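You operate a simulated robot arm through the tools that you are given. There is no shell and no other tool. Be economical: measure what you need, move in short steps, check, and stop when the job is done.

Carry out the task below with a simulated two-armed robot. There is one attempt and no reset: what you move stays moved.

Task
Measure the spool beside the bench caliper; dot it with the crayon if it is wider than 80 mm.
Fine: slide and crayon back, one dot on top, then stand it on the raised shelf.

Only the result counts: the job must be done as asked and must still hold three seconds after the hand-in. Knocking over, shifting, dropping, spilling or breaking anything else fails it.

Robot
Two 7-joint arms with vacuum grippers on one trunk, on a base that drives. Base frame: it is fixed to the floor where the robot stands at the start and does not move with it; the origin is under the middle of the robot, x ahead of it, y to its left, z up. Readings come in mm, degrees, newtons and seconds.
The left shoulder is at the start at [70, 174, 1147], the right one opposite. With the tool pointing down near the work surface each hand reaches from about 300 to 800 mm from the robot's upright axis, wherever it stands, measured 20 degrees to its own side. Places, roughly: bed of the bench caliper [500, -200, 800]; caliper slide [500, -300, 800]; large upturned spool insulator (9x9x9 cm) [-800, 900, 900]; spool insulator (8x8x6 cm) [500, 0, 800]; top of the raised shelf [900, -200, 1200]. Payload 3.5 kg a hand.
Tool frame (each hand has its own): the origin (TCP) lies in the middle of the cups' lips, and z points out of the cups. The gripper has 2 cups of 32 mm across, covering 32 by 80 mm (tool x, y); the bellows give 10 mm. With the vacuum on, a cup seals on a smooth face that it is pressed against (1 to 4 N); it does not hold porous or soft things. The pull reaches 76 N.
Orientation is told as [roll, pitch, yaw] about the base's x, y, z axes, in that order, counted from this pose: with the cups facing straight down, the tool's x points along the base's -x, its y along +y and its z along -z.

Tools
- The arms move only by the tool nudge_tool. It takes "left_deltas", "right_deltas" or both (then of equal length, played together; a hand with none holds still); each is a list of rows, each a list of 7 numbers: the shift along the base's x, y, z in mm, then the turn, a rotation vector about the base's x, y, z in degrees, then the vacuum: 1 switches it on, -1 off. In form: [[x, y, z, wx, wy, wz, vacuum], ...]. A call has 1 to 20 rows; each row is the pose to reach, as a shift and turn from the pose commanded when the call began. A row lasts 0.2 s, in which the tool goes at most 50 mm and 8.6 degrees; a call with a longer step from one row to the next is refused whole, and so is a gripper value outside its range. A pose out of reach is approached as far as the arm can. The call stops where the force on the tool passes 90 N (or 10 N more than at its start, if that is more) or the arm is blocked; 0.2 s more then pass. The pull builds up within a second once a cup has sealed. Time passes only in rows, and 0.2 s behind the last, so rows that repeat a pose give it time. It gives the time, the measured TCP pose, the force on the tool (base axes) and the pull of the vacuum at its end, in the units of the frame above (readings bear some noise), with the torque about the TCP (base axes, N m) and any sound that the robot's microphone picked up.
- Cameras (640 x 400 px; columns grow to the right, rows downward): "scene" is now at [134.3, -36.4, 1479.7]; the picture's right is [-0.41, -0.91, -0.00], its down [-0.41, 0.19, -0.89] and it looks along [0.81, -0.37, -0.45] (base axes); focal length 214 px, centre (320, 200). "left" rides on the left gripper at [74, -19, -110] in its tool frame; the picture's right is [0.25, 0.97, 0.00], its down [-0.77, 0.20, -0.60] and it looks along [-0.58, 0.15, 0.80] (tool axes); focal length 218 px, centre (320, 200). "right" rides on the right gripper at [74, 19, -110] in its tool frame; the picture's right is [-0.25, 0.97, 0.00], its down [-0.77, -0.20, -0.60] and it looks along [-0.58, -0.15, 0.80] (tool axes); focal length 218 px, centre (320, 200).
- snapshot(camera): a new picture of that camera. The clock stands still meanwhile.
- move_column(by): slides the trunk up (or, below 0, down) by that many mm; the arms and the scene camera ride with it, the base frame stays. It gives what a move gives, with no picture.
- steer(legs): drives the robot by 1 to 6 legs, each [ahead, turn to the left] in mm and degrees, along the robot's own axes; the way and the turn of a leg run together, so that a leg with both is an arc; at most 1500 mm and 180 degrees a leg. The arms and the cameras ride along, it lands a little off, and it stops where it bumps. It gives what a move gives.
- pan_tilt(pan, tilt): turns the head with the scene camera to pan (to the left, within 86 degrees either way) and tilt (down, from -29 to 69), counted from straight ahead of the robot. It gives what a move gives.
- probe_pixels(camera, pixels): for up to 12 pixels [column, row] of the newest picture of that camera ("zoom" is the newest enlarged one), the place [x, y, z] in the base frame of the surface seen there, good to about 2 mm. The clock stands still meanwhile.
- inspect(camera, box): a new picture of the part [left, top, right, bottom] of that camera's present view, enlarged. The clock stands still meanwhile.
- close_job(): hands the job in; it is judged then, once.

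Work in short steps. Measure before you move; look again where a grasp or a placing could have gone wrong, and mend it. You have 80 turns and 62 pictures in all, those below and enlarged ones among them. Switch the vacuum off and draw the arms clear of the work before you hand the job in, unless the task says otherwise; then end with one line.

The tools are called after "Call:" as a command line: name --argument value ..., lists and objects as JSON in quotes. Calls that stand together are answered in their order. nudge_tool: Moves the arms, as the interface text tells. Its arguments: {"type":"object","properties":{"left_deltas":{"type":"array"},"right_deltas":{"type":"array"}},"required":[]} The other tools are called the same way: move_column (by) slides the trunk up or down; steer (legs) drives the base; pan_tilt (pan, tilt) turns the head that bears the scene camera; snapshot (camera) takes a picture; probe_pixels (camera, pixels) gives the place of the surface under pixels of a picture; inspect (camera, box) takes an enlarged picture of a part of a camera's view; close_job () hands the job in.

At the start:

```text
time_s: 0.0
left_tcp_pos: [458.7, 2.3, 1359.8]
left_tool_rot: [0.0, 0.0, 0.0]
left_ft_force: [0.0, -0.7, 0.3]
left_moment: [0.04, 0.01, 0.0]
left_pull: 0.0
right_tcp_pos: [415.4, -481.4, 1454.8]
right_tool_rot: [0.1, 0.0, -0.1]
right_ft_force: [0.3, -0.5, -0.5]
right_moment: [0.03, 0.0, -0.01]
right_pull: 0.0
trunk travel left (down, up): [-643.0, 197.0]
robot x, y, heading: [1.3, 1.7, 0.1]
head pan, tilt: [-24.5, 27.0]
```

scene: 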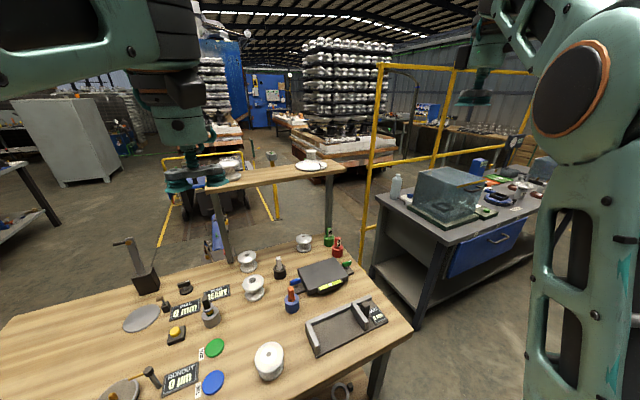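
right: 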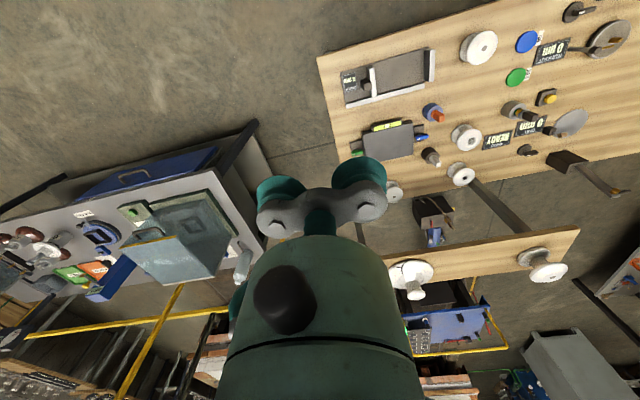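
left: 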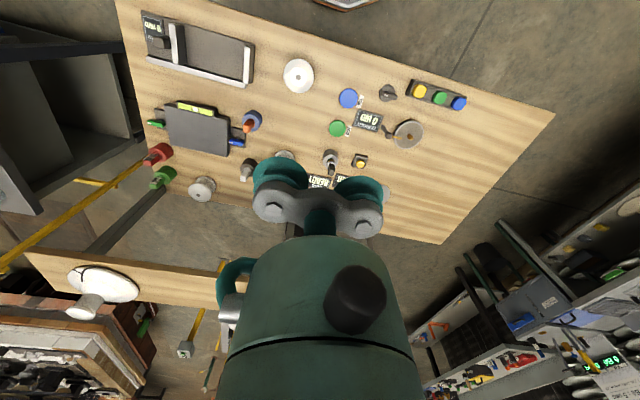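

The table with caliper (~340,325), spool (269,360), crayons (292,298) is in view. I enlarge those parts.

Call:
inspect --camera "scene" --box '[220, 220, 420, 400]'

Call:
inspect --camera "left" --box '[120, 0, 320, 200]'

```text
2.22 times, centred on (320, 310) of scene
```

zoom: 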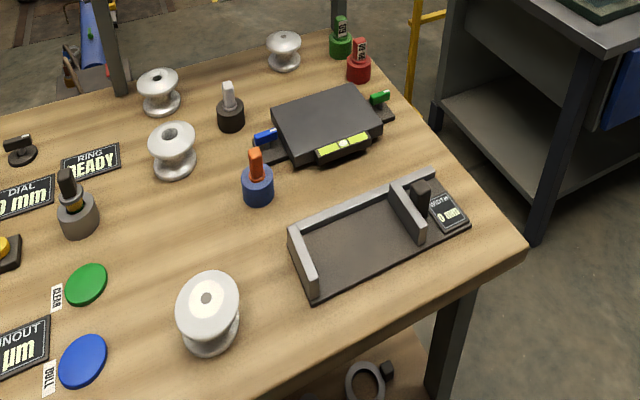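

```text
2.00 times, centred on (220, 100) of left
```

zoom: 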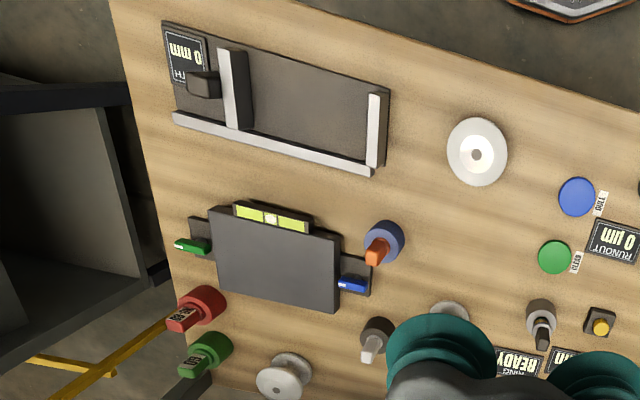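

I probe the spool, caliper jaws, slide knob, crayons.

Call:
probe_pixels --camera "zoom" --pixels '[[476, 154], [452, 150], [502, 154], [375, 130], [235, 85], [205, 84], [300, 90], [250, 135], [374, 252], [384, 240], [368, 354], [205, 303]]'

Call:
inspect --camera "scene" --box '[280, 220, 380, 320]'

Call:
inspect --camera "scene" --box '[140, 130, 360, 270]'

```text
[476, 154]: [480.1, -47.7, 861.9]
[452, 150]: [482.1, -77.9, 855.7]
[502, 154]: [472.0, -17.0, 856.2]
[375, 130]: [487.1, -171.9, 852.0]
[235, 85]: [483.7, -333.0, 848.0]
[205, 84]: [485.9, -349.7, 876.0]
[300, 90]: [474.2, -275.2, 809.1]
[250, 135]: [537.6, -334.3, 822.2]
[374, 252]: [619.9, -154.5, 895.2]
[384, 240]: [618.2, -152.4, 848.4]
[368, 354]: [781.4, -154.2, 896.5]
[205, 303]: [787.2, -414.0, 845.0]
```

```text
4.00 times, centred on (330, 270) of scene
```

zoom: 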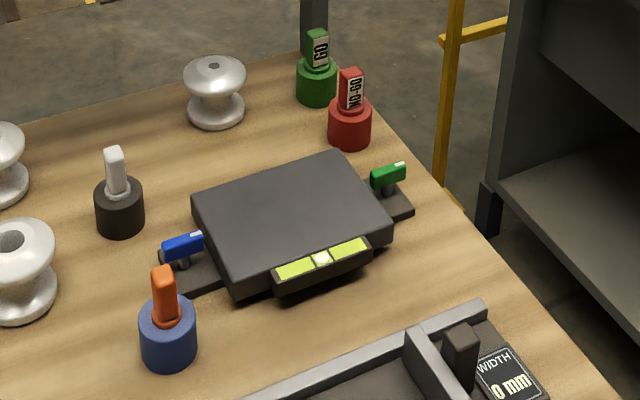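

```text
2.86 times, centred on (250, 200) of scene
```

zoom: 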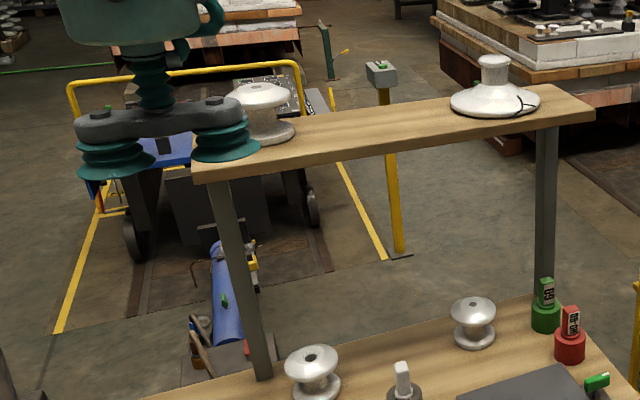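

The enlargements are re-rendered sharply, so I look closer at the spool and crayons.

Call:
inspect --camera "scene" --box '[245, 335, 295, 385]'

Call:
inspect --camera "scene" --box '[270, 250, 320, 320]'

Call:
inspect --camera "scene" --box '[150, 270, 240, 350]'

Call:
inspect --camera "scene" --box '[300, 285, 400, 360]'

```text
8.00 times, centred on (270, 360) of scene
```

zoom: 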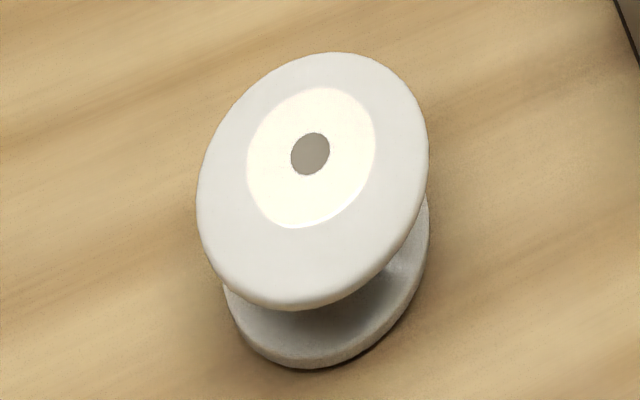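

```text
5.71 times, centred on (295, 285) of scene
```

zoom: 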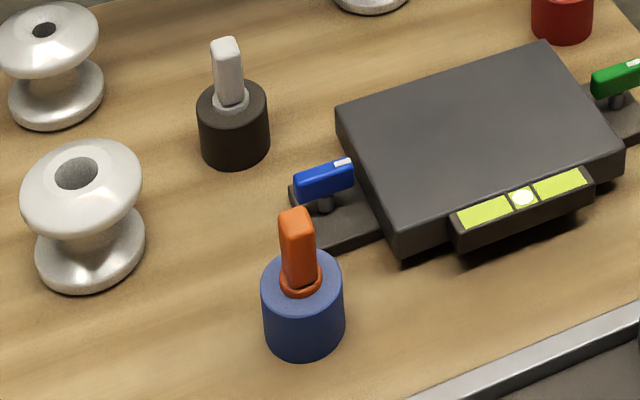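

```text
5.00 times, centred on (195, 310) of scene
```

zoom: 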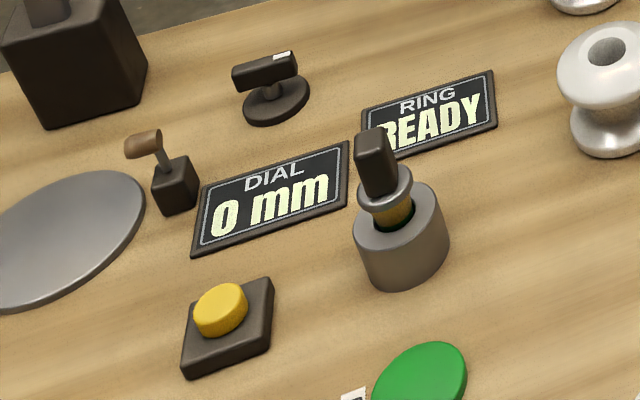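

```text
5.33 times, centred on (350, 322) of scene
```

zoom: 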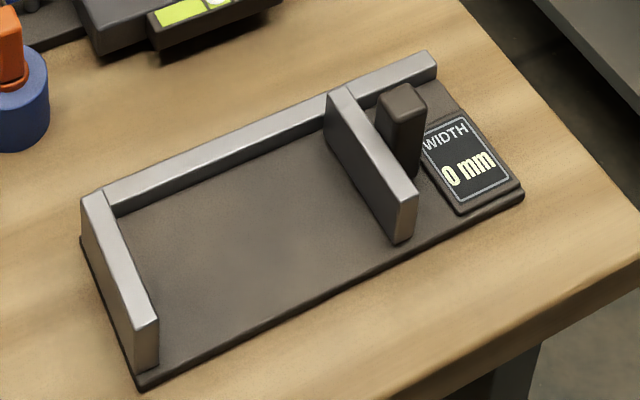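

I zoom in hard on the orange stick and the white stick to size their faces.

Call:
inspect --camera "scene" --box '[270, 255, 302, 275]'

Call:
inspect --camera "scene" --box '[275, 284, 307, 316]'

Call:
probe_pixels --camera "zoom" --pixels '[[320, 60], [290, 60], [350, 60], [300, 90], [340, 90], [340, 160], [330, 190], [220, 250], [320, 120]]'

```text
16.00 times, centred on (286, 265) of scene
```

zoom: 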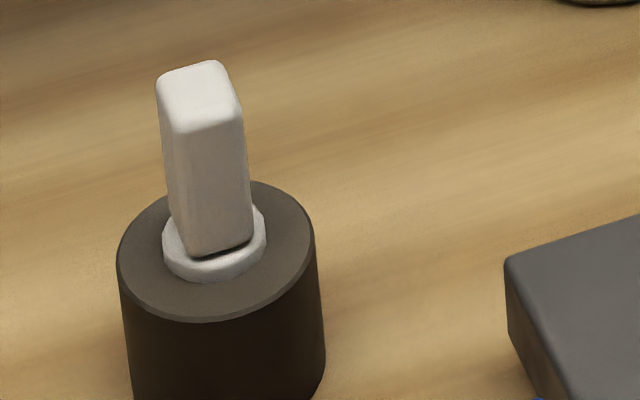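

```text
12.50 times, centred on (291, 300) of scene
```

zoom: 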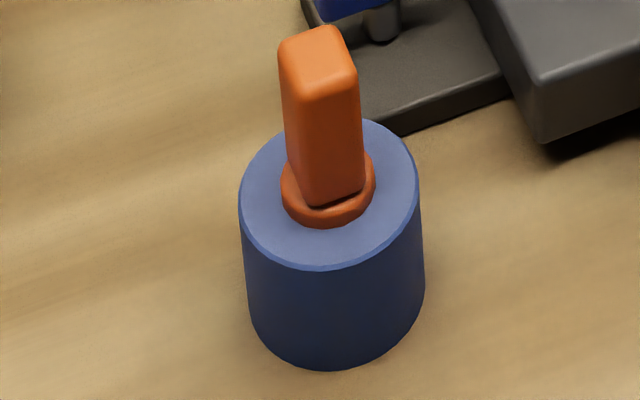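

```text
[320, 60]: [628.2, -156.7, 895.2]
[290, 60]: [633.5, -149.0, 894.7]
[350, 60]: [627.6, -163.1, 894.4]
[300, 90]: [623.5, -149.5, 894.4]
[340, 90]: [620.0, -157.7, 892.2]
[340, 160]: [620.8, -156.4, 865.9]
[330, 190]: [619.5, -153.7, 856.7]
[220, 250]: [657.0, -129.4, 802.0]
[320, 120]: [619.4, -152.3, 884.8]
```

The orange crayon's handle top is about 16 mm square at (628,-156,895). Now I probe the spool top and the caliper in detail.

Call:
inspect --camera "scene" --box '[245, 335, 295, 385]'

Call:
probe_pixels --camera "zoom" --pixels '[[310, 155], [280, 150], [350, 155], [312, 110], [305, 200], [230, 190], [400, 150], [340, 70], [290, 280], [205, 200], [424, 150], [300, 330]]'

Call:
inspect --camera "scene" --box '[300, 285, 400, 360]'

Call:
probe_pixels --camera "zoom" --pixels '[[395, 100], [418, 98], [402, 140], [380, 94], [340, 110], [406, 200], [92, 205], [148, 315], [128, 260], [250, 150], [220, 250], [470, 165]]'

```text
8.00 times, centred on (270, 360) of scene
```

zoom: 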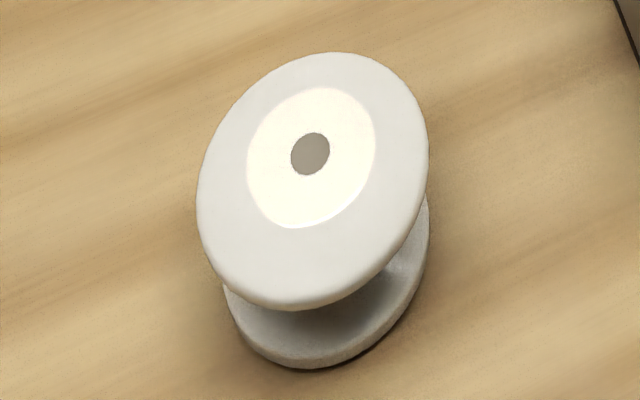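

```text
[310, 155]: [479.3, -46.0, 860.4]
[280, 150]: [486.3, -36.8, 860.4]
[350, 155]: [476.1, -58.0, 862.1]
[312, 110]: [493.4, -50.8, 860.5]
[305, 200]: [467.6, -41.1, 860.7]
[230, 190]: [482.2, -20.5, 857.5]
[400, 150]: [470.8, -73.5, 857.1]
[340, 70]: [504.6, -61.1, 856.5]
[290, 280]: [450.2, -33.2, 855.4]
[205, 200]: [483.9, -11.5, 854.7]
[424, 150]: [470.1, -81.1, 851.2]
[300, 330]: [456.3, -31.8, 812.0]
```

```text
5.33 times, centred on (350, 322) of scene
```

zoom: 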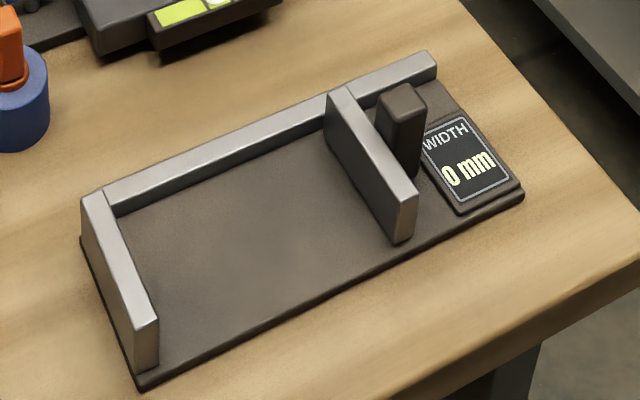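

```text
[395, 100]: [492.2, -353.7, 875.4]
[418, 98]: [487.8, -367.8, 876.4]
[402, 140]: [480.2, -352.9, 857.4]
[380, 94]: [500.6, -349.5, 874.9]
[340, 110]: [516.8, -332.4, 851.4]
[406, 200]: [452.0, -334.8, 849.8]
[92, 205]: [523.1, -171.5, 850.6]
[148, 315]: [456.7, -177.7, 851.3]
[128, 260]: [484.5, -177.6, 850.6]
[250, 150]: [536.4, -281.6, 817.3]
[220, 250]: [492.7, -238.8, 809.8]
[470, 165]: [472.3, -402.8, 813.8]
```

The spool axis is at (478.5,-47.5), top at 861. The left hand goes down over it, to 900 first.

Call:
nudge_tool --left_deltas '[[10, -25, -40, 0, 0, 0, -1], [20, -50, -80, 0, 0, 0, -1], [20, -50, -125, 0, 0, 0, -1], [20, -50, -170, 0, 0, 0, -1], [20, -50, -215, 0, 0, 0, -1], [20, -50, -260, 0, 0, 0, -1], [20, -50, -305, 0, 0, 0, -1], [20, -50, -350, 0, 0, 0, -1], [20, -50, -395, 0, 0, 0, -1], [20, -50, -430, 0, 0, 0, -1], [20, -50, -460, 0, 0, 0, -1], [20, -50, -460, 0, 0, 0, -1]]'

Call:
snapshot --camera "left"

```text
time_s: 2.6
left_tcp_pos: [476.9, -47.3, 900.3]
left_tool_rot: [-0.1, 0.0, -0.1]
left_ft_force: [-0.4, -1.0, 0.6]
left_moment: [0.01, -0.04, -0.03]
left_pull: 0.0
right_tcp_pos: [415.4, -480.9, 1454.0]
right_tool_rot: [0.0, 0.0, 0.0]
right_ft_force: [0.1, 0.5, 0.4]
right_moment: [0.01, 0.0, -0.03]
right_pull: 0.1
trunk travel left (down, up): [-643.0, 197.0]
robot x, y, heading: [-2.0, -0.8, -0.1]
head pan, tilt: [-24.5, 27.0]
```

```text
46 pictures are left
```

left: 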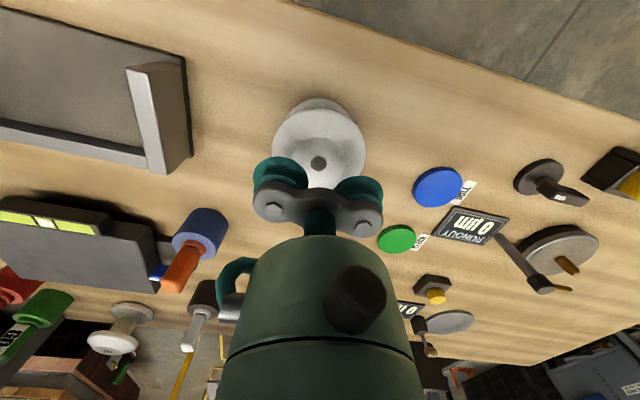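

The hand is over the spool with clear space. I go down to contact with the vacuum on.

Call:
nudge_tool --left_deltas '[[1.5, 0, -25, 0, 0, 0, 1], [1.5, 0, -36, 0, 0, 0, 1], [1.5, 0, -40, 0, 0, 0, 1], [1.5, 0, -43, 0, 0, 0, 1], [1.5, 0, -45, 0, 0, 0, 1], [1.5, 0, -45, 0, 0, 0, 1], [1.5, 0, -45, 0, 0, 0, 1], [1.5, 0, -45, 0, 0, 0, 1], [1.5, 0, -45, 0, 0, 0, 1]]'

```text
time_s: 4.6
left_tcp_pos: [480.3, -48.1, 853.9]
left_tool_rot: [0.0, 0.0, 0.0]
left_ft_force: [0.3, -1.0, 2.9]
left_moment: [0.0, -0.02, 0.02]
left_pull: 0.1
right_tcp_pos: [414.7, -481.4, 1454.7]
right_tool_rot: [0.0, 0.1, -0.1]
right_ft_force: [-1.1, -0.2, 1.1]
right_moment: [-0.03, -0.01, 0.0]
right_pull: 0.0
trunk travel left (down, up): [-643.0, 197.0]
robot x, y, heading: [-0.7, -0.6, 0.2]
head pan, tilt: [-24.5, 27.0]
```

Contact with 3 N but no pull; I press 3 mm more.

Call:
nudge_tool --left_deltas '[[0, 0, -2, 0, 0, 0, 1], [0, 0, -3, 0, 0, 0, 1], [0, 0, -3, 0, 0, 0, 1], [0, 0, -3, 0, 0, 0, 1], [0, 0, -3, 0, 0, 0, 1]]'

Call:
snapshot --camera "left"

```text
time_s: 5.8
left_tcp_pos: [480.8, -47.6, 851.3]
left_tool_rot: [0.0, 0.0, 0.0]
left_ft_force: [-1.4, -1.7, 5.2]
left_moment: [0.07, 0.0, 0.03]
left_pull: 0.0
right_tcp_pos: [414.7, -480.8, 1453.8]
right_tool_rot: [0.0, -0.1, 0.1]
right_ft_force: [-0.3, 0.7, -0.5]
right_moment: [0.01, -0.02, -0.01]
right_pull: 0.1
trunk travel left (down, up): [-643.0, 197.0]
robot x, y, heading: [1.2, -0.7, -0.1]
head pan, tilt: [-24.5, 27.0]
```

```text
45 pictures are left
```

left: 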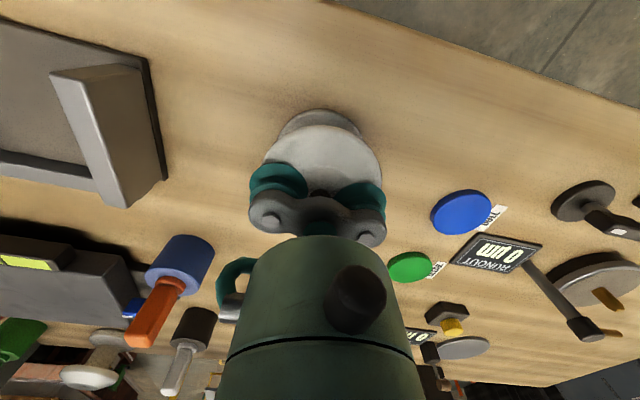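

The cup lips overhang the bevelled rim and leak. The centre disc (radius ~22) looks flat and the "hole" probes flush, so I lift 15 mm and shift 24 mm in +y to set one cup at the centre.

Call:
nudge_tool --left_deltas '[[0, 0, 15, 0, 0, 0, 1], [-2, 24, 15, 0, 0, 0, 1], [-2, 24, 5, 0, 0, 0, 1], [-2, 24, 2, 0, 0, 0, 1], [-2, 24, 0, 0, 0, 0, 1], [-2, 24, 0, 0, 0, 0, 1], [-2, 24, 0, 0, 0, 0, 1], [-2, 24, 0, 0, 0, 0, 1], [-2, 24, 0, 0, 0, 0, 1]]'

Call:
snapshot --camera "left"

```text
time_s: 7.8
left_tcp_pos: [477.2, -22.6, 850.5]
left_tool_rot: [0.1, -0.1, -0.1]
left_ft_force: [7.3, 6.0, 18.0]
left_moment: [-1.13, 0.0, 0.14]
left_pull: 38.0
right_tcp_pos: [414.3, -479.9, 1455.8]
right_tool_rot: [0.0, -0.1, 0.0]
right_ft_force: [-0.1, -0.4, 0.3]
right_moment: [-0.02, 0.0, -0.05]
right_pull: 0.0
trunk travel left (down, up): [-643.0, 197.0]
robot x, y, heading: [-0.6, 1.8, 0.2]
head pan, tilt: [-24.5, 27.0]
```

```text
44 pictures are left
```

left: 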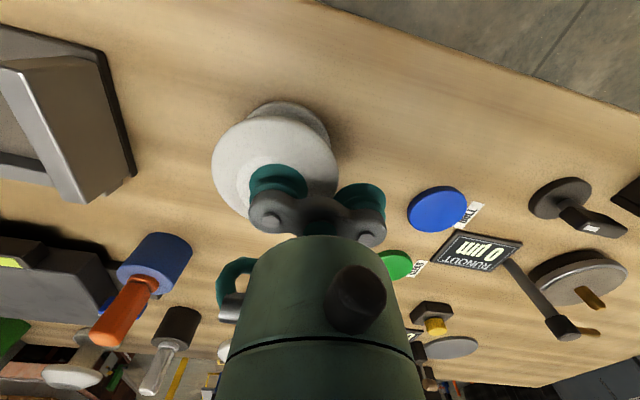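

Sealed at 38 N. I lift 80 mm, carry the spool over the fixed jaw to centre y≈-232, and look before lowering.

Call:
nudge_tool --left_deltas '[[0, 0, 10, 0, 0, 0, 1], [0, 0, 30, 0, 0, 0, 1], [0, 0, 55, 0, 0, 0, 1], [0, 0, 80, 0, 0, 0, 1], [0, -30, 80, 0, 0, 0, 1], [0, -65, 80, 0, 0, 0, 1], [0, -100, 80, 0, 0, 0, 1], [0, -135, 80, 0, 0, 0, 1], [0, -165, 80, 0, 0, 0, 1], [0, -185, 80, 0, 0, 0, 1], [0, -185, 80, 0, 0, 0, 1]]'

Call:
inspect --camera "scene" --box '[240, 220, 420, 370]'

Call:
snapshot --camera "left"

```text
time_s: 10.2
left_tcp_pos: [466.3, -172.9, 932.2]
left_tool_rot: [-0.1, 0.0, 0.0]
left_ft_force: [0.1, -0.4, -4.2]
left_moment: [-0.78, 0.01, -0.03]
left_pull: 37.1
left hand out of reach, approached as far as the arm can: row 9, 10, 11
right_tcp_pos: [416.3, -483.5, 1453.1]
right_tool_rot: [0.1, 0.0, -0.1]
right_ft_force: [-0.2, -0.8, 0.2]
right_moment: [0.04, 0.03, -0.02]
right_pull: 0.0
trunk travel left (down, up): [-643.0, 197.0]
robot x, y, heading: [1.4, 0.3, -0.1]
head pan, tilt: [-24.5, 27.0]
```

```text
2.67 times, centred on (330, 295) of scene
```

zoom: 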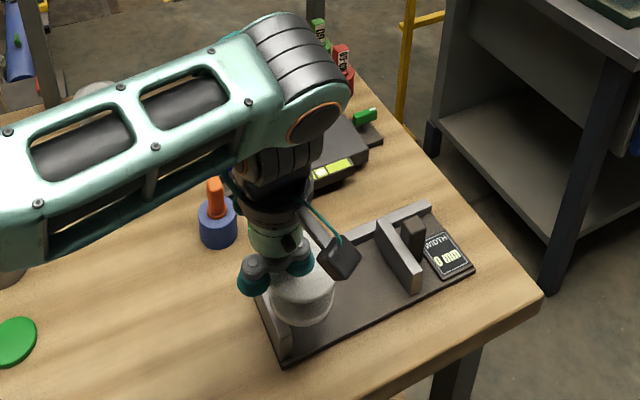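

```text
42 pictures are left
```

left: 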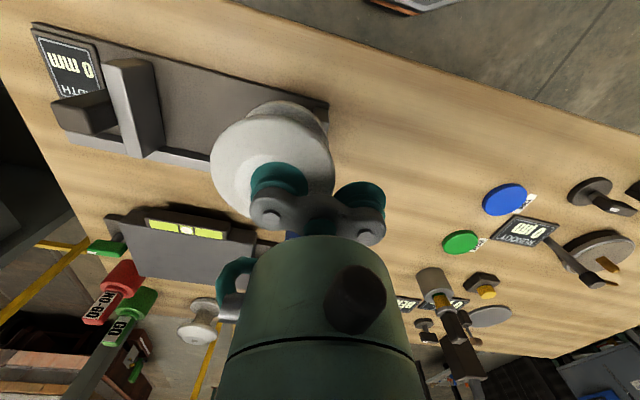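

The left hand stops at y -173, 32 mm short. I turn the base 10° right so the hand is brought closer to the caliper.

Call:
steer --legs '[[0, -10]]'

Call:
snapshot --camera "scene"

```text
time_s: 11.3
left_tcp_pos: [429.2, -251.6, 931.5]
left_tool_rot: [-0.1, -0.1, -10.3]
left_ft_force: [1.1, -0.2, -4.0]
left_moment: [-0.78, 0.13, 0.02]
left_pull: 38.1
right_tcp_pos: [323.9, -548.5, 1455.1]
right_tool_rot: [-0.1, 0.1, -10.2]
right_ft_force: [0.3, -1.4, 0.4]
right_moment: [0.02, 0.0, -0.01]
right_pull: 0.0
trunk travel left (down, up): [-643.0, 197.0]
robot x, y, heading: [1.5, 0.2, -10.0]
head pan, tilt: [-24.5, 27.0]
```

```text
41 pictures are left
```

scene: 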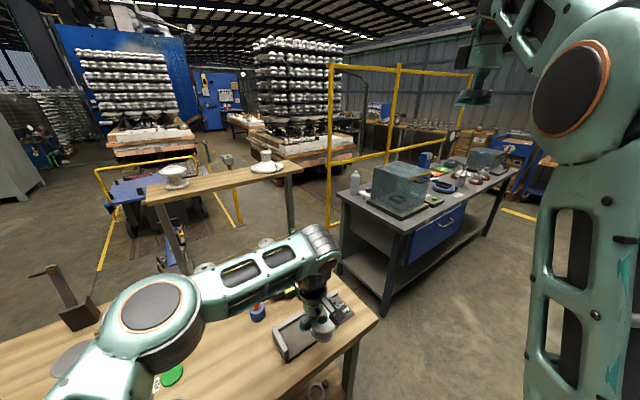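

The spool's centre is now at about (426,-275). I test that the commanded pose matches the actual one with a part of the move.

Call:
nudge_tool --left_deltas '[[10, 10, 0, 0, 0, 0, 1], [20, 20, 0, 0, 0, 0, 1], [20, 20, 0, 0, 0, 0, 1]]'

```text
time_s: 12.1
left_tcp_pos: [448.5, -231.6, 932.9]
left_tool_rot: [-0.1, 0.0, -10.3]
left_ft_force: [-0.8, 0.0, -3.7]
left_moment: [-0.8, 0.12, 0.0]
left_pull: 38.1
right_tcp_pos: [323.8, -547.2, 1453.8]
right_tool_rot: [0.0, 0.1, -10.2]
right_ft_force: [0.3, -0.1, -0.1]
right_moment: [-0.01, 0.02, 0.03]
right_pull: 0.1
trunk travel left (down, up): [-643.0, 197.0]
robot x, y, heading: [2.9, -4.9, -10.2]
head pan, tilt: [-24.5, 27.0]
```

Consistent. I finish the sideways move, lower to 15 mm above the bed, then look.

Call:
nudge_tool --left_deltas '[[16, 12, 0, 0, 0, 0, 1], [32.5, 24, 0, 0, 0, 0, 1], [32.5, 24, 0, 0, 0, 0, 1], [32.5, 24, -25, 0, 0, 0, 1], [32.5, 24, -45, 0, 0, 0, 1], [32.5, 24, -55, 0, 0, 0, 1], [32.5, 24, -55, 0, 0, 0, 1]]'

Call:
inspect --camera "scene" --box '[260, 280, 370, 370]'

Call:
snapshot --camera "left"

```text
time_s: 13.7
left_tcp_pos: [480.3, -207.0, 876.6]
left_tool_rot: [0.0, 0.0, -10.4]
left_ft_force: [0.8, -0.3, -3.2]
left_moment: [-0.8, 0.15, -0.01]
left_pull: 38.2
right_tcp_pos: [323.9, -546.5, 1454.3]
right_tool_rot: [-0.1, 0.2, -10.1]
right_ft_force: [0.5, 0.2, -0.8]
right_moment: [0.02, 0.0, 0.0]
right_pull: 0.1
trunk travel left (down, up): [-643.0, 197.0]
robot x, y, heading: [1.4, 1.9, -9.8]
head pan, tilt: [-24.5, 27.0]
```

```text
4.44 times, centred on (315, 325) of scene
```

zoom: 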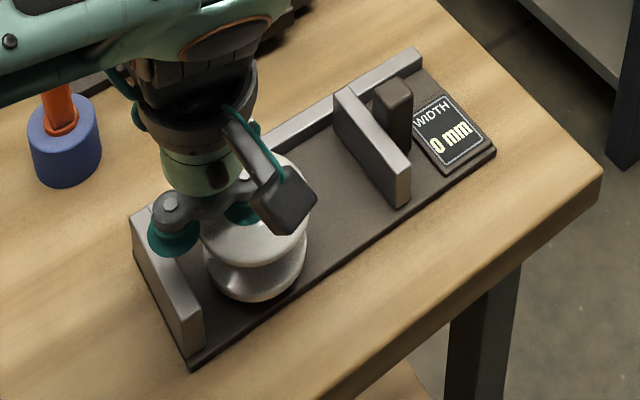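

```text
39 pictures are left
```

left: 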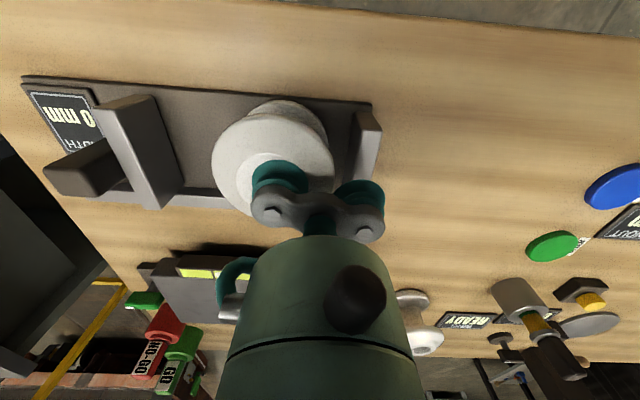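

The spool hangs between the jaws with clearance. I lower to the bed (TCP ≈858).

Call:
nudge_tool --left_deltas '[[0, 0, -8, 0, 0, 0, 1], [0, 0, -13, 0, 0, 0, 1], [0, 0, -16, 0, 0, 0, 1], [0, 0, -18, 0, 0, 0, 1], [0, 0, -18, 0, 0, 0, 1]]'

```text
time_s: 14.9
left_tcp_pos: [480.1, -206.6, 863.6]
left_tool_rot: [-0.2, -0.3, -10.1]
left_ft_force: [5.1, -0.9, 29.4]
left_moment: [-1.08, 0.25, 0.23]
left_pull: 37.6
right_tcp_pos: [320.8, -545.1, 1456.2]
right_tool_rot: [-0.1, -0.1, -10.1]
right_ft_force: [-0.8, -0.1, -0.4]
right_moment: [0.03, 0.0, 0.01]
right_pull: 0.1
trunk travel left (down, up): [-643.0, 197.0]
robot x, y, heading: [-1.9, 0.1, -10.2]
head pan, tilt: [-24.5, 27.0]
```

Contact at 863.6 with 29 N, a bit higher than expected. I ease up 3 mm and look for what it rests on.

Call:
nudge_tool --left_deltas '[[0, 0, 4, 0, 0, 0, 1], [0, 0, 4, 0, 0, 0, 1]]'

Call:
inspect --camera "scene" --box '[270, 290, 340, 360]'

Call:
inspect --camera "left" --box '[160, 60, 400, 240]'

```text
time_s: 15.5
left_tcp_pos: [478.0, -207.2, 861.8]
left_tool_rot: [-0.2, 0.2, -10.4]
left_ft_force: [-0.2, 0.1, -3.1]
left_moment: [-0.77, 0.13, 0.01]
left_pull: 38.1
right_tcp_pos: [322.7, -547.2, 1453.7]
right_tool_rot: [-0.1, 0.0, -10.2]
right_ft_force: [-0.3, -0.4, -0.4]
right_moment: [0.01, -0.01, 0.05]
right_pull: 0.0
trunk travel left (down, up): [-643.0, 197.0]
robot x, y, heading: [1.6, -1.5, -10.3]
head pan, tilt: [-24.5, 27.0]
```

```text
5.71 times, centred on (305, 325) of scene
```

zoom: 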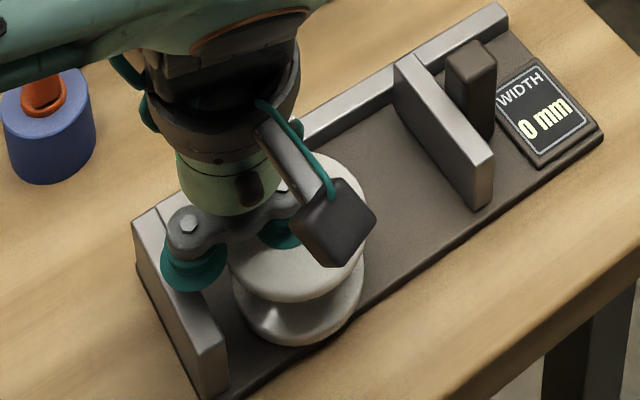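

```text
2.22 times, centred on (280, 150) of left
```

zoom: 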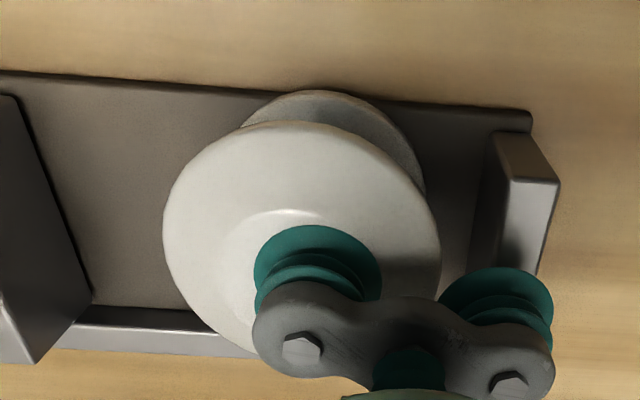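

I probe bed edge, rail and flange positions in this view.

Call:
probe_pixels --camera "zoom" --pixels '[[320, 94], [350, 92], [480, 110], [150, 85], [150, 330], [130, 345], [130, 315], [300, 150], [180, 260], [425, 230], [500, 200], [130, 200]]'

```text
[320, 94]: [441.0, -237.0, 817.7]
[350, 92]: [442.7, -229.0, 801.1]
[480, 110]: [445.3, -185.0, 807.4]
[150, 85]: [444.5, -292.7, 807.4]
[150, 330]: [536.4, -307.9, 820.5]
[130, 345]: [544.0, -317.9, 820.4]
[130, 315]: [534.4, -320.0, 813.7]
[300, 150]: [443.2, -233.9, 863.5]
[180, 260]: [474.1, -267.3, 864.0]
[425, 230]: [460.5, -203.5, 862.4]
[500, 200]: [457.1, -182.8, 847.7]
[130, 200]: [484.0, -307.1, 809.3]
```

The spool sits 9 mm too far to the front (front flange edge at x≈440, bed edge ≈440; jaw centre ≈487). I shift +9 x and lower gently.

Call:
nudge_tool --left_deltas '[[5, 0, 2, 0, 0, 0, 1], [9, 0, 2, 0, 0, 0, 1], [9, 0, 0, 0, 0, 0, 1], [9, 0, -2, 0, 0, 0, 1], [9, 0, -2, 0, 0, 0, 1]]'

```text
time_s: 16.7
left_tcp_pos: [489.3, -207.8, 862.3]
left_tool_rot: [-0.2, -0.1, -10.2]
left_ft_force: [0.9, -2.5, 8.2]
left_moment: [-0.85, 0.13, 0.02]
left_pull: 37.6
right_tcp_pos: [322.8, -548.1, 1454.4]
right_tool_rot: [-0.1, 0.0, -10.2]
right_ft_force: [0.8, -0.3, 0.5]
right_moment: [-0.07, 0.01, -0.02]
right_pull: 0.0
trunk travel left (down, up): [-643.0, 197.0]
robot x, y, heading: [1.1, 2.1, -10.4]
head pan, tilt: [-24.5, 27.0]
```

Resting on the bed with 8 N. I release and raise the left hand, moving it back to the left out of the way.

Call:
nudge_tool --left_deltas '[[0, 0, 0, 0, 0, 0, -1], [0, 0, 0, 0, 0, 0, -1], [0, 0, 0, 0, 0, 0, -1], [0, 0, 3, 0, 0, 0, -1], [0, 0, 10, 0, 0, 0, -1], [0, 0, 40, 0, 0, 0, -1], [0, 0, 85, 0, 0, 0, -1], [0, 0, 130, 0, 0, 0, -1], [0, 40, 150, 0, 0, 0, -1], [0, 85, 150, 0, 0, 0, -1], [0, 130, 150, 0, 0, 0, -1], [0, 175, 150, 0, 0, 0, -1], [0, 220, 150, 0, 0, 0, -1], [0, 265, 150, 0, 0, 0, -1]]'

Call:
inspect --camera "scene" --box '[230, 260, 380, 370]'

```text
time_s: 19.7
left_tcp_pos: [486.8, 61.2, 1010.6]
left_tool_rot: [-0.1, 0.0, -10.2]
left_ft_force: [0.7, 0.4, 0.2]
left_moment: [-0.04, 0.0, 0.01]
left_pull: 0.0
right_tcp_pos: [322.4, -544.0, 1455.4]
right_tool_rot: [-0.1, 0.1, -10.3]
right_ft_force: [0.0, -0.8, 0.4]
right_moment: [-0.04, 0.0, 0.03]
right_pull: 0.1
trunk travel left (down, up): [-643.0, 197.0]
robot x, y, heading: [1.6, -0.0, -10.4]
head pan, tilt: [-24.5, 27.0]
```

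```text
3.64 times, centred on (305, 315) of scene
```

zoom: 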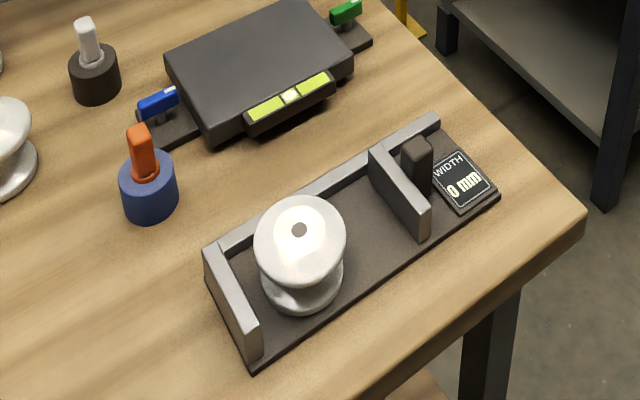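

Spool stands well in the caliper. Now the right hand goes above the slide knob (top ≈(491,-358,876)) with its +y cup over it, i.e. TCP (491,-382).

Call:
nudge_tool --right_deltas '[[14, 14, -40, 0, 0, 2, -1], [28, 28, -80, 0, 0, 4, -1], [42, 42, -120, 0, 0, 6, -1], [56, 56, -160, 0, 0, 8, -1], [70, 70, -200, 0, 0, 10.2, -1], [84, 84, -240, 0, 0, 10.2, -1], [98, 98, -280, 0, 0, 10.2, -1], [112, 112, -320, 0, 0, 10.2, -1], [126, 126, -360, 0, 0, 10.2, -1], [140, 138, -400, 0, 0, 10.2, -1], [154, 150, -435, 0, 0, 10.2, -1], [168, 162, -470, 0, 0, 10.2, -1], [168, 163, -510, 0, 0, 10.2, -1], [168, 163, -545, 0, 0, 10.2, -1], [168, 163, -545, 0, 0, 10.2, -1]]'

Call:
inspect --camera "right" --box '[160, 60, 480, 260]'

Call:
inspect --camera "scene" --box '[260, 250, 400, 360]'

```text
time_s: 22.9
left_tcp_pos: [486.5, 59.5, 1011.3]
left_tool_rot: [-0.2, 0.0, -10.3]
left_ft_force: [-0.2, 0.0, 0.3]
left_moment: [-0.01, 0.01, 0.03]
left_pull: 0.0
right_tcp_pos: [489.5, -383.2, 908.3]
right_tool_rot: [0.0, 0.0, -0.1]
right_ft_force: [1.5, 0.3, 0.1]
right_moment: [-0.03, 0.01, 0.0]
right_pull: 0.0
trunk travel left (down, up): [-643.0, 197.0]
robot x, y, heading: [-1.4, -3.5, -10.1]
head pan, tilt: [-24.5, 27.0]
```

```text
2.00 times, centred on (320, 160) of right
```

zoom: 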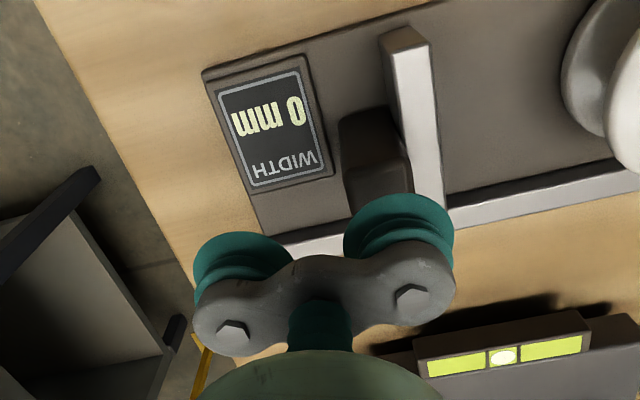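

```text
3.64 times, centred on (330, 305) of scene
```

zoom: 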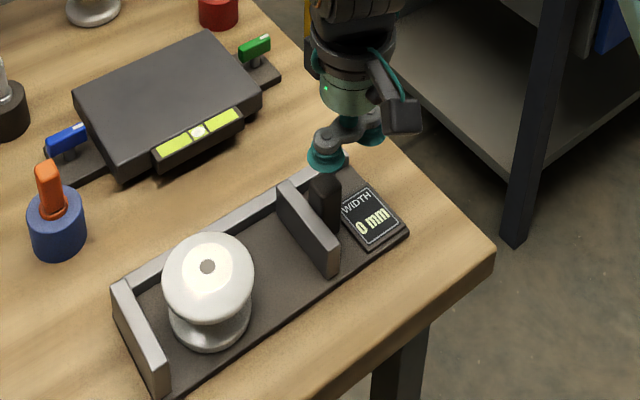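

I check the knob position from the right camera.

Call:
probe_pixels --camera "zoom" --pixels '[[325, 180], [315, 190], [335, 190]]'

Call:
inspect --camera "right" --box '[300, 90, 400, 200]'

Call:
probe_pixels --camera "zoom" --pixels '[[220, 280], [330, 270], [280, 220], [220, 170], [300, 180], [200, 200]]'

```text
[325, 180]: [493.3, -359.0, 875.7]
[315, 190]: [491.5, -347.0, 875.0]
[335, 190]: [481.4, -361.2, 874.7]
```

```text
3.64 times, centred on (350, 145) of right
```

zoom: 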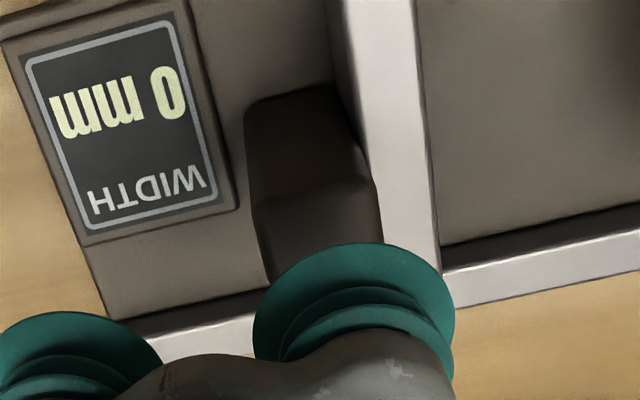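

```text
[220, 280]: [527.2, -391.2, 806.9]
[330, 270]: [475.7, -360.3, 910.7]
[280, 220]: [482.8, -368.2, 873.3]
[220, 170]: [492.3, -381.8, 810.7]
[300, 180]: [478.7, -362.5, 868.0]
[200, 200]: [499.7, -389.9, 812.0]
```

Knob top spans about x 480–501, y -347…-369; my cup is over it. I press down with the vacuum on.

Call:
nudge_tool --right_deltas '[[0, 1, -20, 0, 0, 0, 1], [0, 1, -30, 0, 0, 0, 1], [0, 1, -35, 0, 0, 0, 1], [0, 1, -38, 0, 0, 0, 1], [0, 1, -40, 0, 0, 0, 1], [0, 1, -40, 0, 0, 0, 1], [0, 1, -40, 0, 0, 0, 1], [0, 1, -40, 0, 0, 0, 1]]'

```text
time_s: 24.7
left_tcp_pos: [487.8, 58.4, 1010.8]
left_tool_rot: [-0.1, 0.1, -10.3]
left_ft_force: [-0.3, 0.3, -0.3]
left_moment: [-0.01, 0.03, -0.03]
left_pull: 0.1
right_tcp_pos: [490.6, -383.4, 870.3]
right_tool_rot: [0.0, 0.0, 0.0]
right_ft_force: [0.2, -0.2, 2.5]
right_moment: [0.03, -0.01, -0.01]
right_pull: 0.1
trunk travel left (down, up): [-643.0, 197.0]
robot x, y, heading: [-0.8, 1.8, -10.2]
head pan, tilt: [-24.5, 27.0]
```

2.5 N, no seal. I press 4 mm more once.

Call:
nudge_tool --right_deltas '[[0, 0, -2, 0, 0, 0, 1], [0, 0, -4, 0, 0, 0, 1], [0, 0, -4, 0, 0, 0, 1], [0, 0, -4, 0, 0, 0, 1]]'

```text
time_s: 25.7
left_tcp_pos: [487.5, 59.5, 1011.4]
left_tool_rot: [-0.1, 0.0, -10.2]
left_ft_force: [-0.2, -0.1, 0.3]
left_moment: [-0.01, -0.03, 0.03]
left_pull: 0.1
right_tcp_pos: [490.1, -382.0, 864.8]
right_tool_rot: [0.1, 0.0, 0.1]
right_ft_force: [1.0, 0.5, 3.4]
right_moment: [0.07, 0.04, -0.03]
right_pull: 0.1
trunk travel left (down, up): [-643.0, 197.0]
robot x, y, heading: [-0.3, 1.4, -10.2]
head pan, tilt: [-24.5, 27.0]
```

The knob is too small to seal. I will push it instead: raise, go behind it (TCP y -417), down to z≈832, vacuum off.

Call:
nudge_tool --right_deltas '[[0, 0, 20, 0, 0, 0, -1], [0, 0, 45, 0, 0, 0, -1], [0, -35, 45, 0, 0, 0, -1], [0, -35, 45, 0, 0, 0, -1], [0, -35, 10, 0, 0, 0, -1], [0, -35, -20, 0, 0, 0, -1], [0, -35, -33, 0, 0, 0, -1], [0, -35, -33, 0, 0, 0, -1]]'

Call:
inspect --camera "right" --box '[160, 60, 480, 260]'

```text
time_s: 27.5
left_tcp_pos: [488.1, 57.6, 1010.0]
left_tool_rot: [0.0, 0.1, -10.3]
left_ft_force: [-0.5, 0.4, 0.4]
left_moment: [-0.01, -0.02, 0.0]
left_pull: 0.0
right_tcp_pos: [490.5, -416.7, 832.1]
right_tool_rot: [0.0, 0.0, 0.0]
right_ft_force: [0.2, 0.3, 0.1]
right_moment: [0.01, 0.02, 0.02]
right_pull: 0.2
trunk travel left (down, up): [-643.0, 197.0]
robot x, y, heading: [0.2, 2.0, -10.0]
head pan, tilt: [-24.5, 27.0]
```

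```text
2.00 times, centred on (320, 160) of right
```

zoom: 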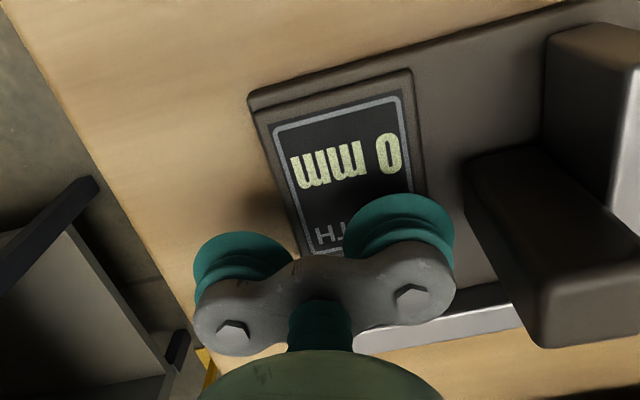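

The cup is right behind the knob. I push +y in small steps.

Call:
nudge_tool --right_deltas '[[0, 8, 0, 0, 0, 0, -1], [0, 16, 0, 0, 0, 0, -1], [0, 24, 0, 0, 0, 0, -1], [0, 32, 0, 0, 0, 0, -1], [0, 40, 0, 0, 0, 0, -1], [0, 46, 0, 0, 0, 0, -1], [0, 52, 0, 0, 0, 0, -1], [0, 52, 0, 0, 0, 0, -1]]'

Call:
inspect --camera "scene" --box '[260, 250, 400, 360]'

```text
time_s: 29.3
left_tcp_pos: [487.2, 57.8, 1010.1]
left_tool_rot: [-0.1, 0.0, -10.2]
left_ft_force: [0.4, -0.1, 0.2]
left_moment: [0.03, 0.02, -0.02]
left_pull: 0.0
right_tcp_pos: [490.5, -366.7, 831.4]
right_tool_rot: [0.0, 0.0, 0.0]
right_ft_force: [-0.4, -0.3, 0.6]
right_moment: [0.01, 0.01, 0.01]
right_pull: 0.0
trunk travel left (down, up): [-643.0, 197.0]
robot x, y, heading: [1.4, 1.7, -10.0]
head pan, tilt: [-24.5, 27.0]
```

```text
3.64 times, centred on (330, 305) of scene
```

zoom: 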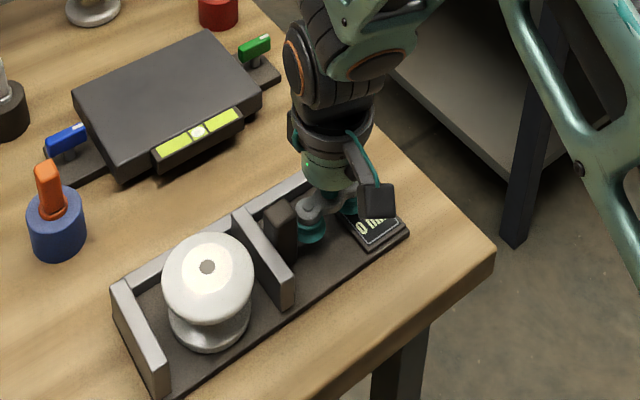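

The slide moves easily and is nearly at the spool. I push on gently.

Call:
nudge_tool --right_deltas '[[0, 5, 0, 0, 0, 0, -1], [0, 9, 0, 0, 0, 0, -1], [0, 12, 0, 0, 0, 0, -1], [0, 15, 0, 0, 0, 0, -1], [0, 18, 0, 0, 0, 0, -1], [0, 18, 0, 0, 0, 0, -1]]'

Call:
inspect --camera "scene" --box '[280, 270, 380, 360]'

```text
time_s: 30.7
left_tcp_pos: [487.1, 58.3, 1011.9]
left_tool_rot: [-0.1, 0.0, -10.3]
left_ft_force: [0.5, 0.4, -0.3]
left_moment: [0.01, 0.01, -0.04]
left_pull: 0.0
right_tcp_pos: [491.2, -349.3, 832.2]
right_tool_rot: [0.1, 0.1, -0.1]
right_ft_force: [-0.3, -1.5, -0.3]
right_moment: [0.02, -0.01, -0.01]
right_pull: 0.1
trunk travel left (down, up): [-643.0, 197.0]
robot x, y, heading: [3.9, -0.0, -10.2]
head pan, tilt: [-24.5, 27.0]
```

```text
4.44 times, centred on (330, 315) of scene
```

zoom: 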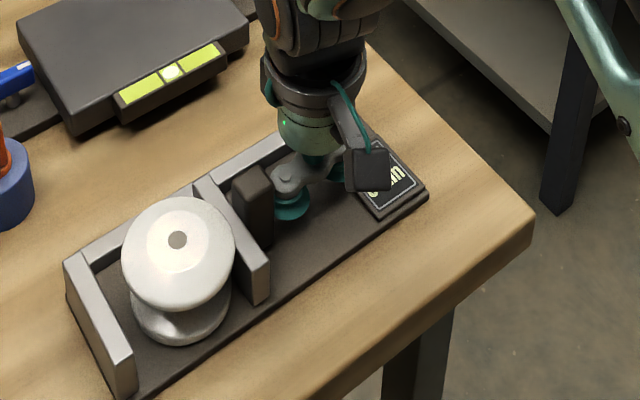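

Still no resistance; continue until force rises.

Call:
nudge_tool --right_deltas '[[0, 3, 0, 0, 0, 0, -1], [0, 6, 0, 0, 0, 0, -1], [0, 8, 0, 0, 0, 0, -1], [0, 10, 0, 0, 0, 0, -1], [0, 10, 0, 0, 0, 0, -1]]'

Call:
inspect --camera "scene" --box '[280, 270, 380, 360]'

Call:
snapshot --camera "right"

```text
time_s: 31.9
left_tcp_pos: [487.2, 58.4, 1011.4]
left_tool_rot: [-0.2, -0.1, -10.2]
left_ft_force: [-0.5, -0.2, -0.3]
left_moment: [0.01, 0.05, -0.02]
left_pull: 0.1
right_tcp_pos: [491.5, -338.3, 833.1]
right_tool_rot: [0.0, 0.0, 0.0]
right_ft_force: [0.2, -1.2, 0.6]
right_moment: [0.03, 0.0, 0.01]
right_pull: 0.1
trunk travel left (down, up): [-643.0, 197.0]
robot x, y, heading: [-1.7, -0.3, -10.3]
head pan, tilt: [-24.5, 27.0]
```

```text
4.44 times, centred on (330, 315) of scene
```

zoom: 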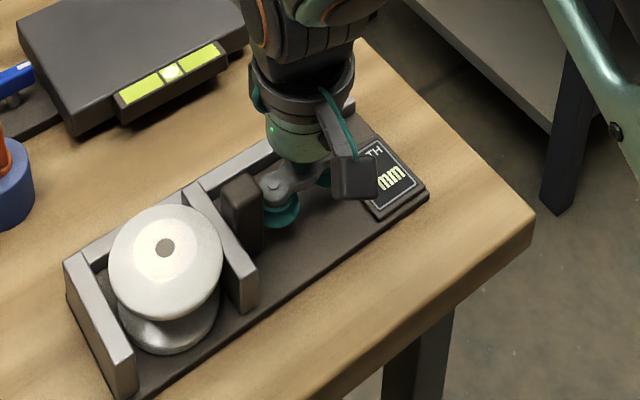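

```text
28 pictures are left
```

right: 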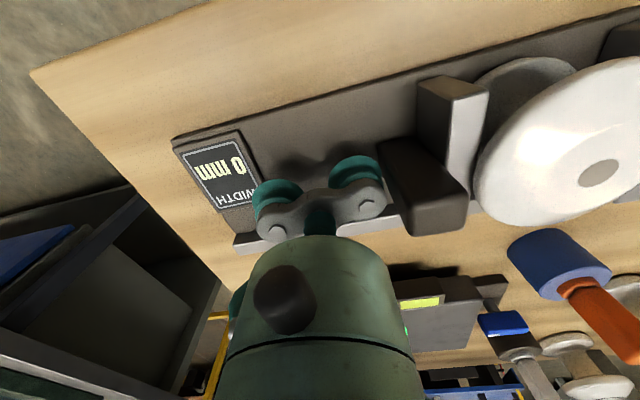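

The spool is being slid toward the fixed jaw, display still 0. I keep pushing until force builds.

Call:
nudge_tool --right_deltas '[[0, 2, 0, 0, 0, 0, -1], [0, 4, 0, 0, 0, 0, -1], [0, 6, 0, 0, 0, 0, -1], [0, 6, 0, 0, 0, 0, -1]]'

```text
time_s: 32.9
left_tcp_pos: [486.8, 57.8, 1010.4]
left_tool_rot: [0.0, 0.0, -10.3]
left_ft_force: [0.2, -0.8, 1.1]
left_moment: [-0.04, 0.01, 0.02]
left_pull: 0.1
right_tcp_pos: [491.2, -333.4, 831.1]
right_tool_rot: [0.0, -0.1, 0.0]
right_ft_force: [0.6, -1.9, -0.1]
right_moment: [0.09, 0.01, -0.04]
right_pull: 0.0
trunk travel left (down, up): [-643.0, 197.0]
robot x, y, heading: [2.2, 0.8, -10.0]
head pan, tilt: [-24.5, 27.0]
```

Call:
nudge_tool --right_deltas '[[0, 2, 0, 0, 0, 0, -1], [0, 4, 0, 0, 0, 0, -1], [0, 6, 0, 0, 0, 0, -1], [0, 6, 0, 0, 0, 0, -1]]'

Call:
snapshot --camera "right"

```text
time_s: 33.9
left_tcp_pos: [488.1, 57.3, 1011.2]
left_tool_rot: [0.0, 0.0, -10.3]
left_ft_force: [-0.7, 0.4, -0.3]
left_moment: [0.04, 0.0, 0.02]
left_pull: 0.1
right_tcp_pos: [491.0, -328.3, 831.5]
right_tool_rot: [0.0, 0.1, 0.0]
right_ft_force: [-0.1, -11.4, 2.2]
right_moment: [0.04, 0.02, 0.0]
right_pull: 0.1
trunk travel left (down, up): [-643.0, 197.0]
robot x, y, heading: [-0.9, -2.9, -10.5]
head pan, tilt: [-24.5, 27.0]
```

```text
27 pictures are left
```

right: 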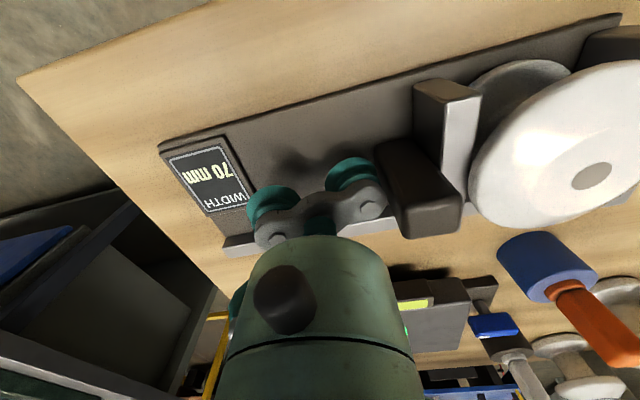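

Force reached 11 N and the display changed. I read it enlarged and check contact.

Call:
inspect --camera "right" --box '[150, 130, 270, 230]'

Call:
inspect --camera "scene" --box '[280, 290, 360, 360]'

```text
4.00 times, centred on (210, 180) of right
```

zoom: 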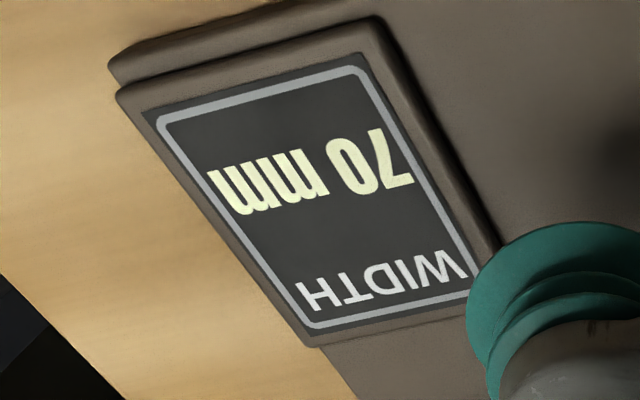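

```text
5.71 times, centred on (320, 325) of scene
```

zoom: 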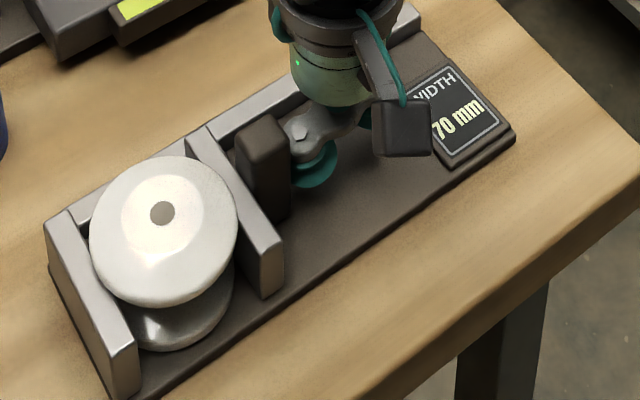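

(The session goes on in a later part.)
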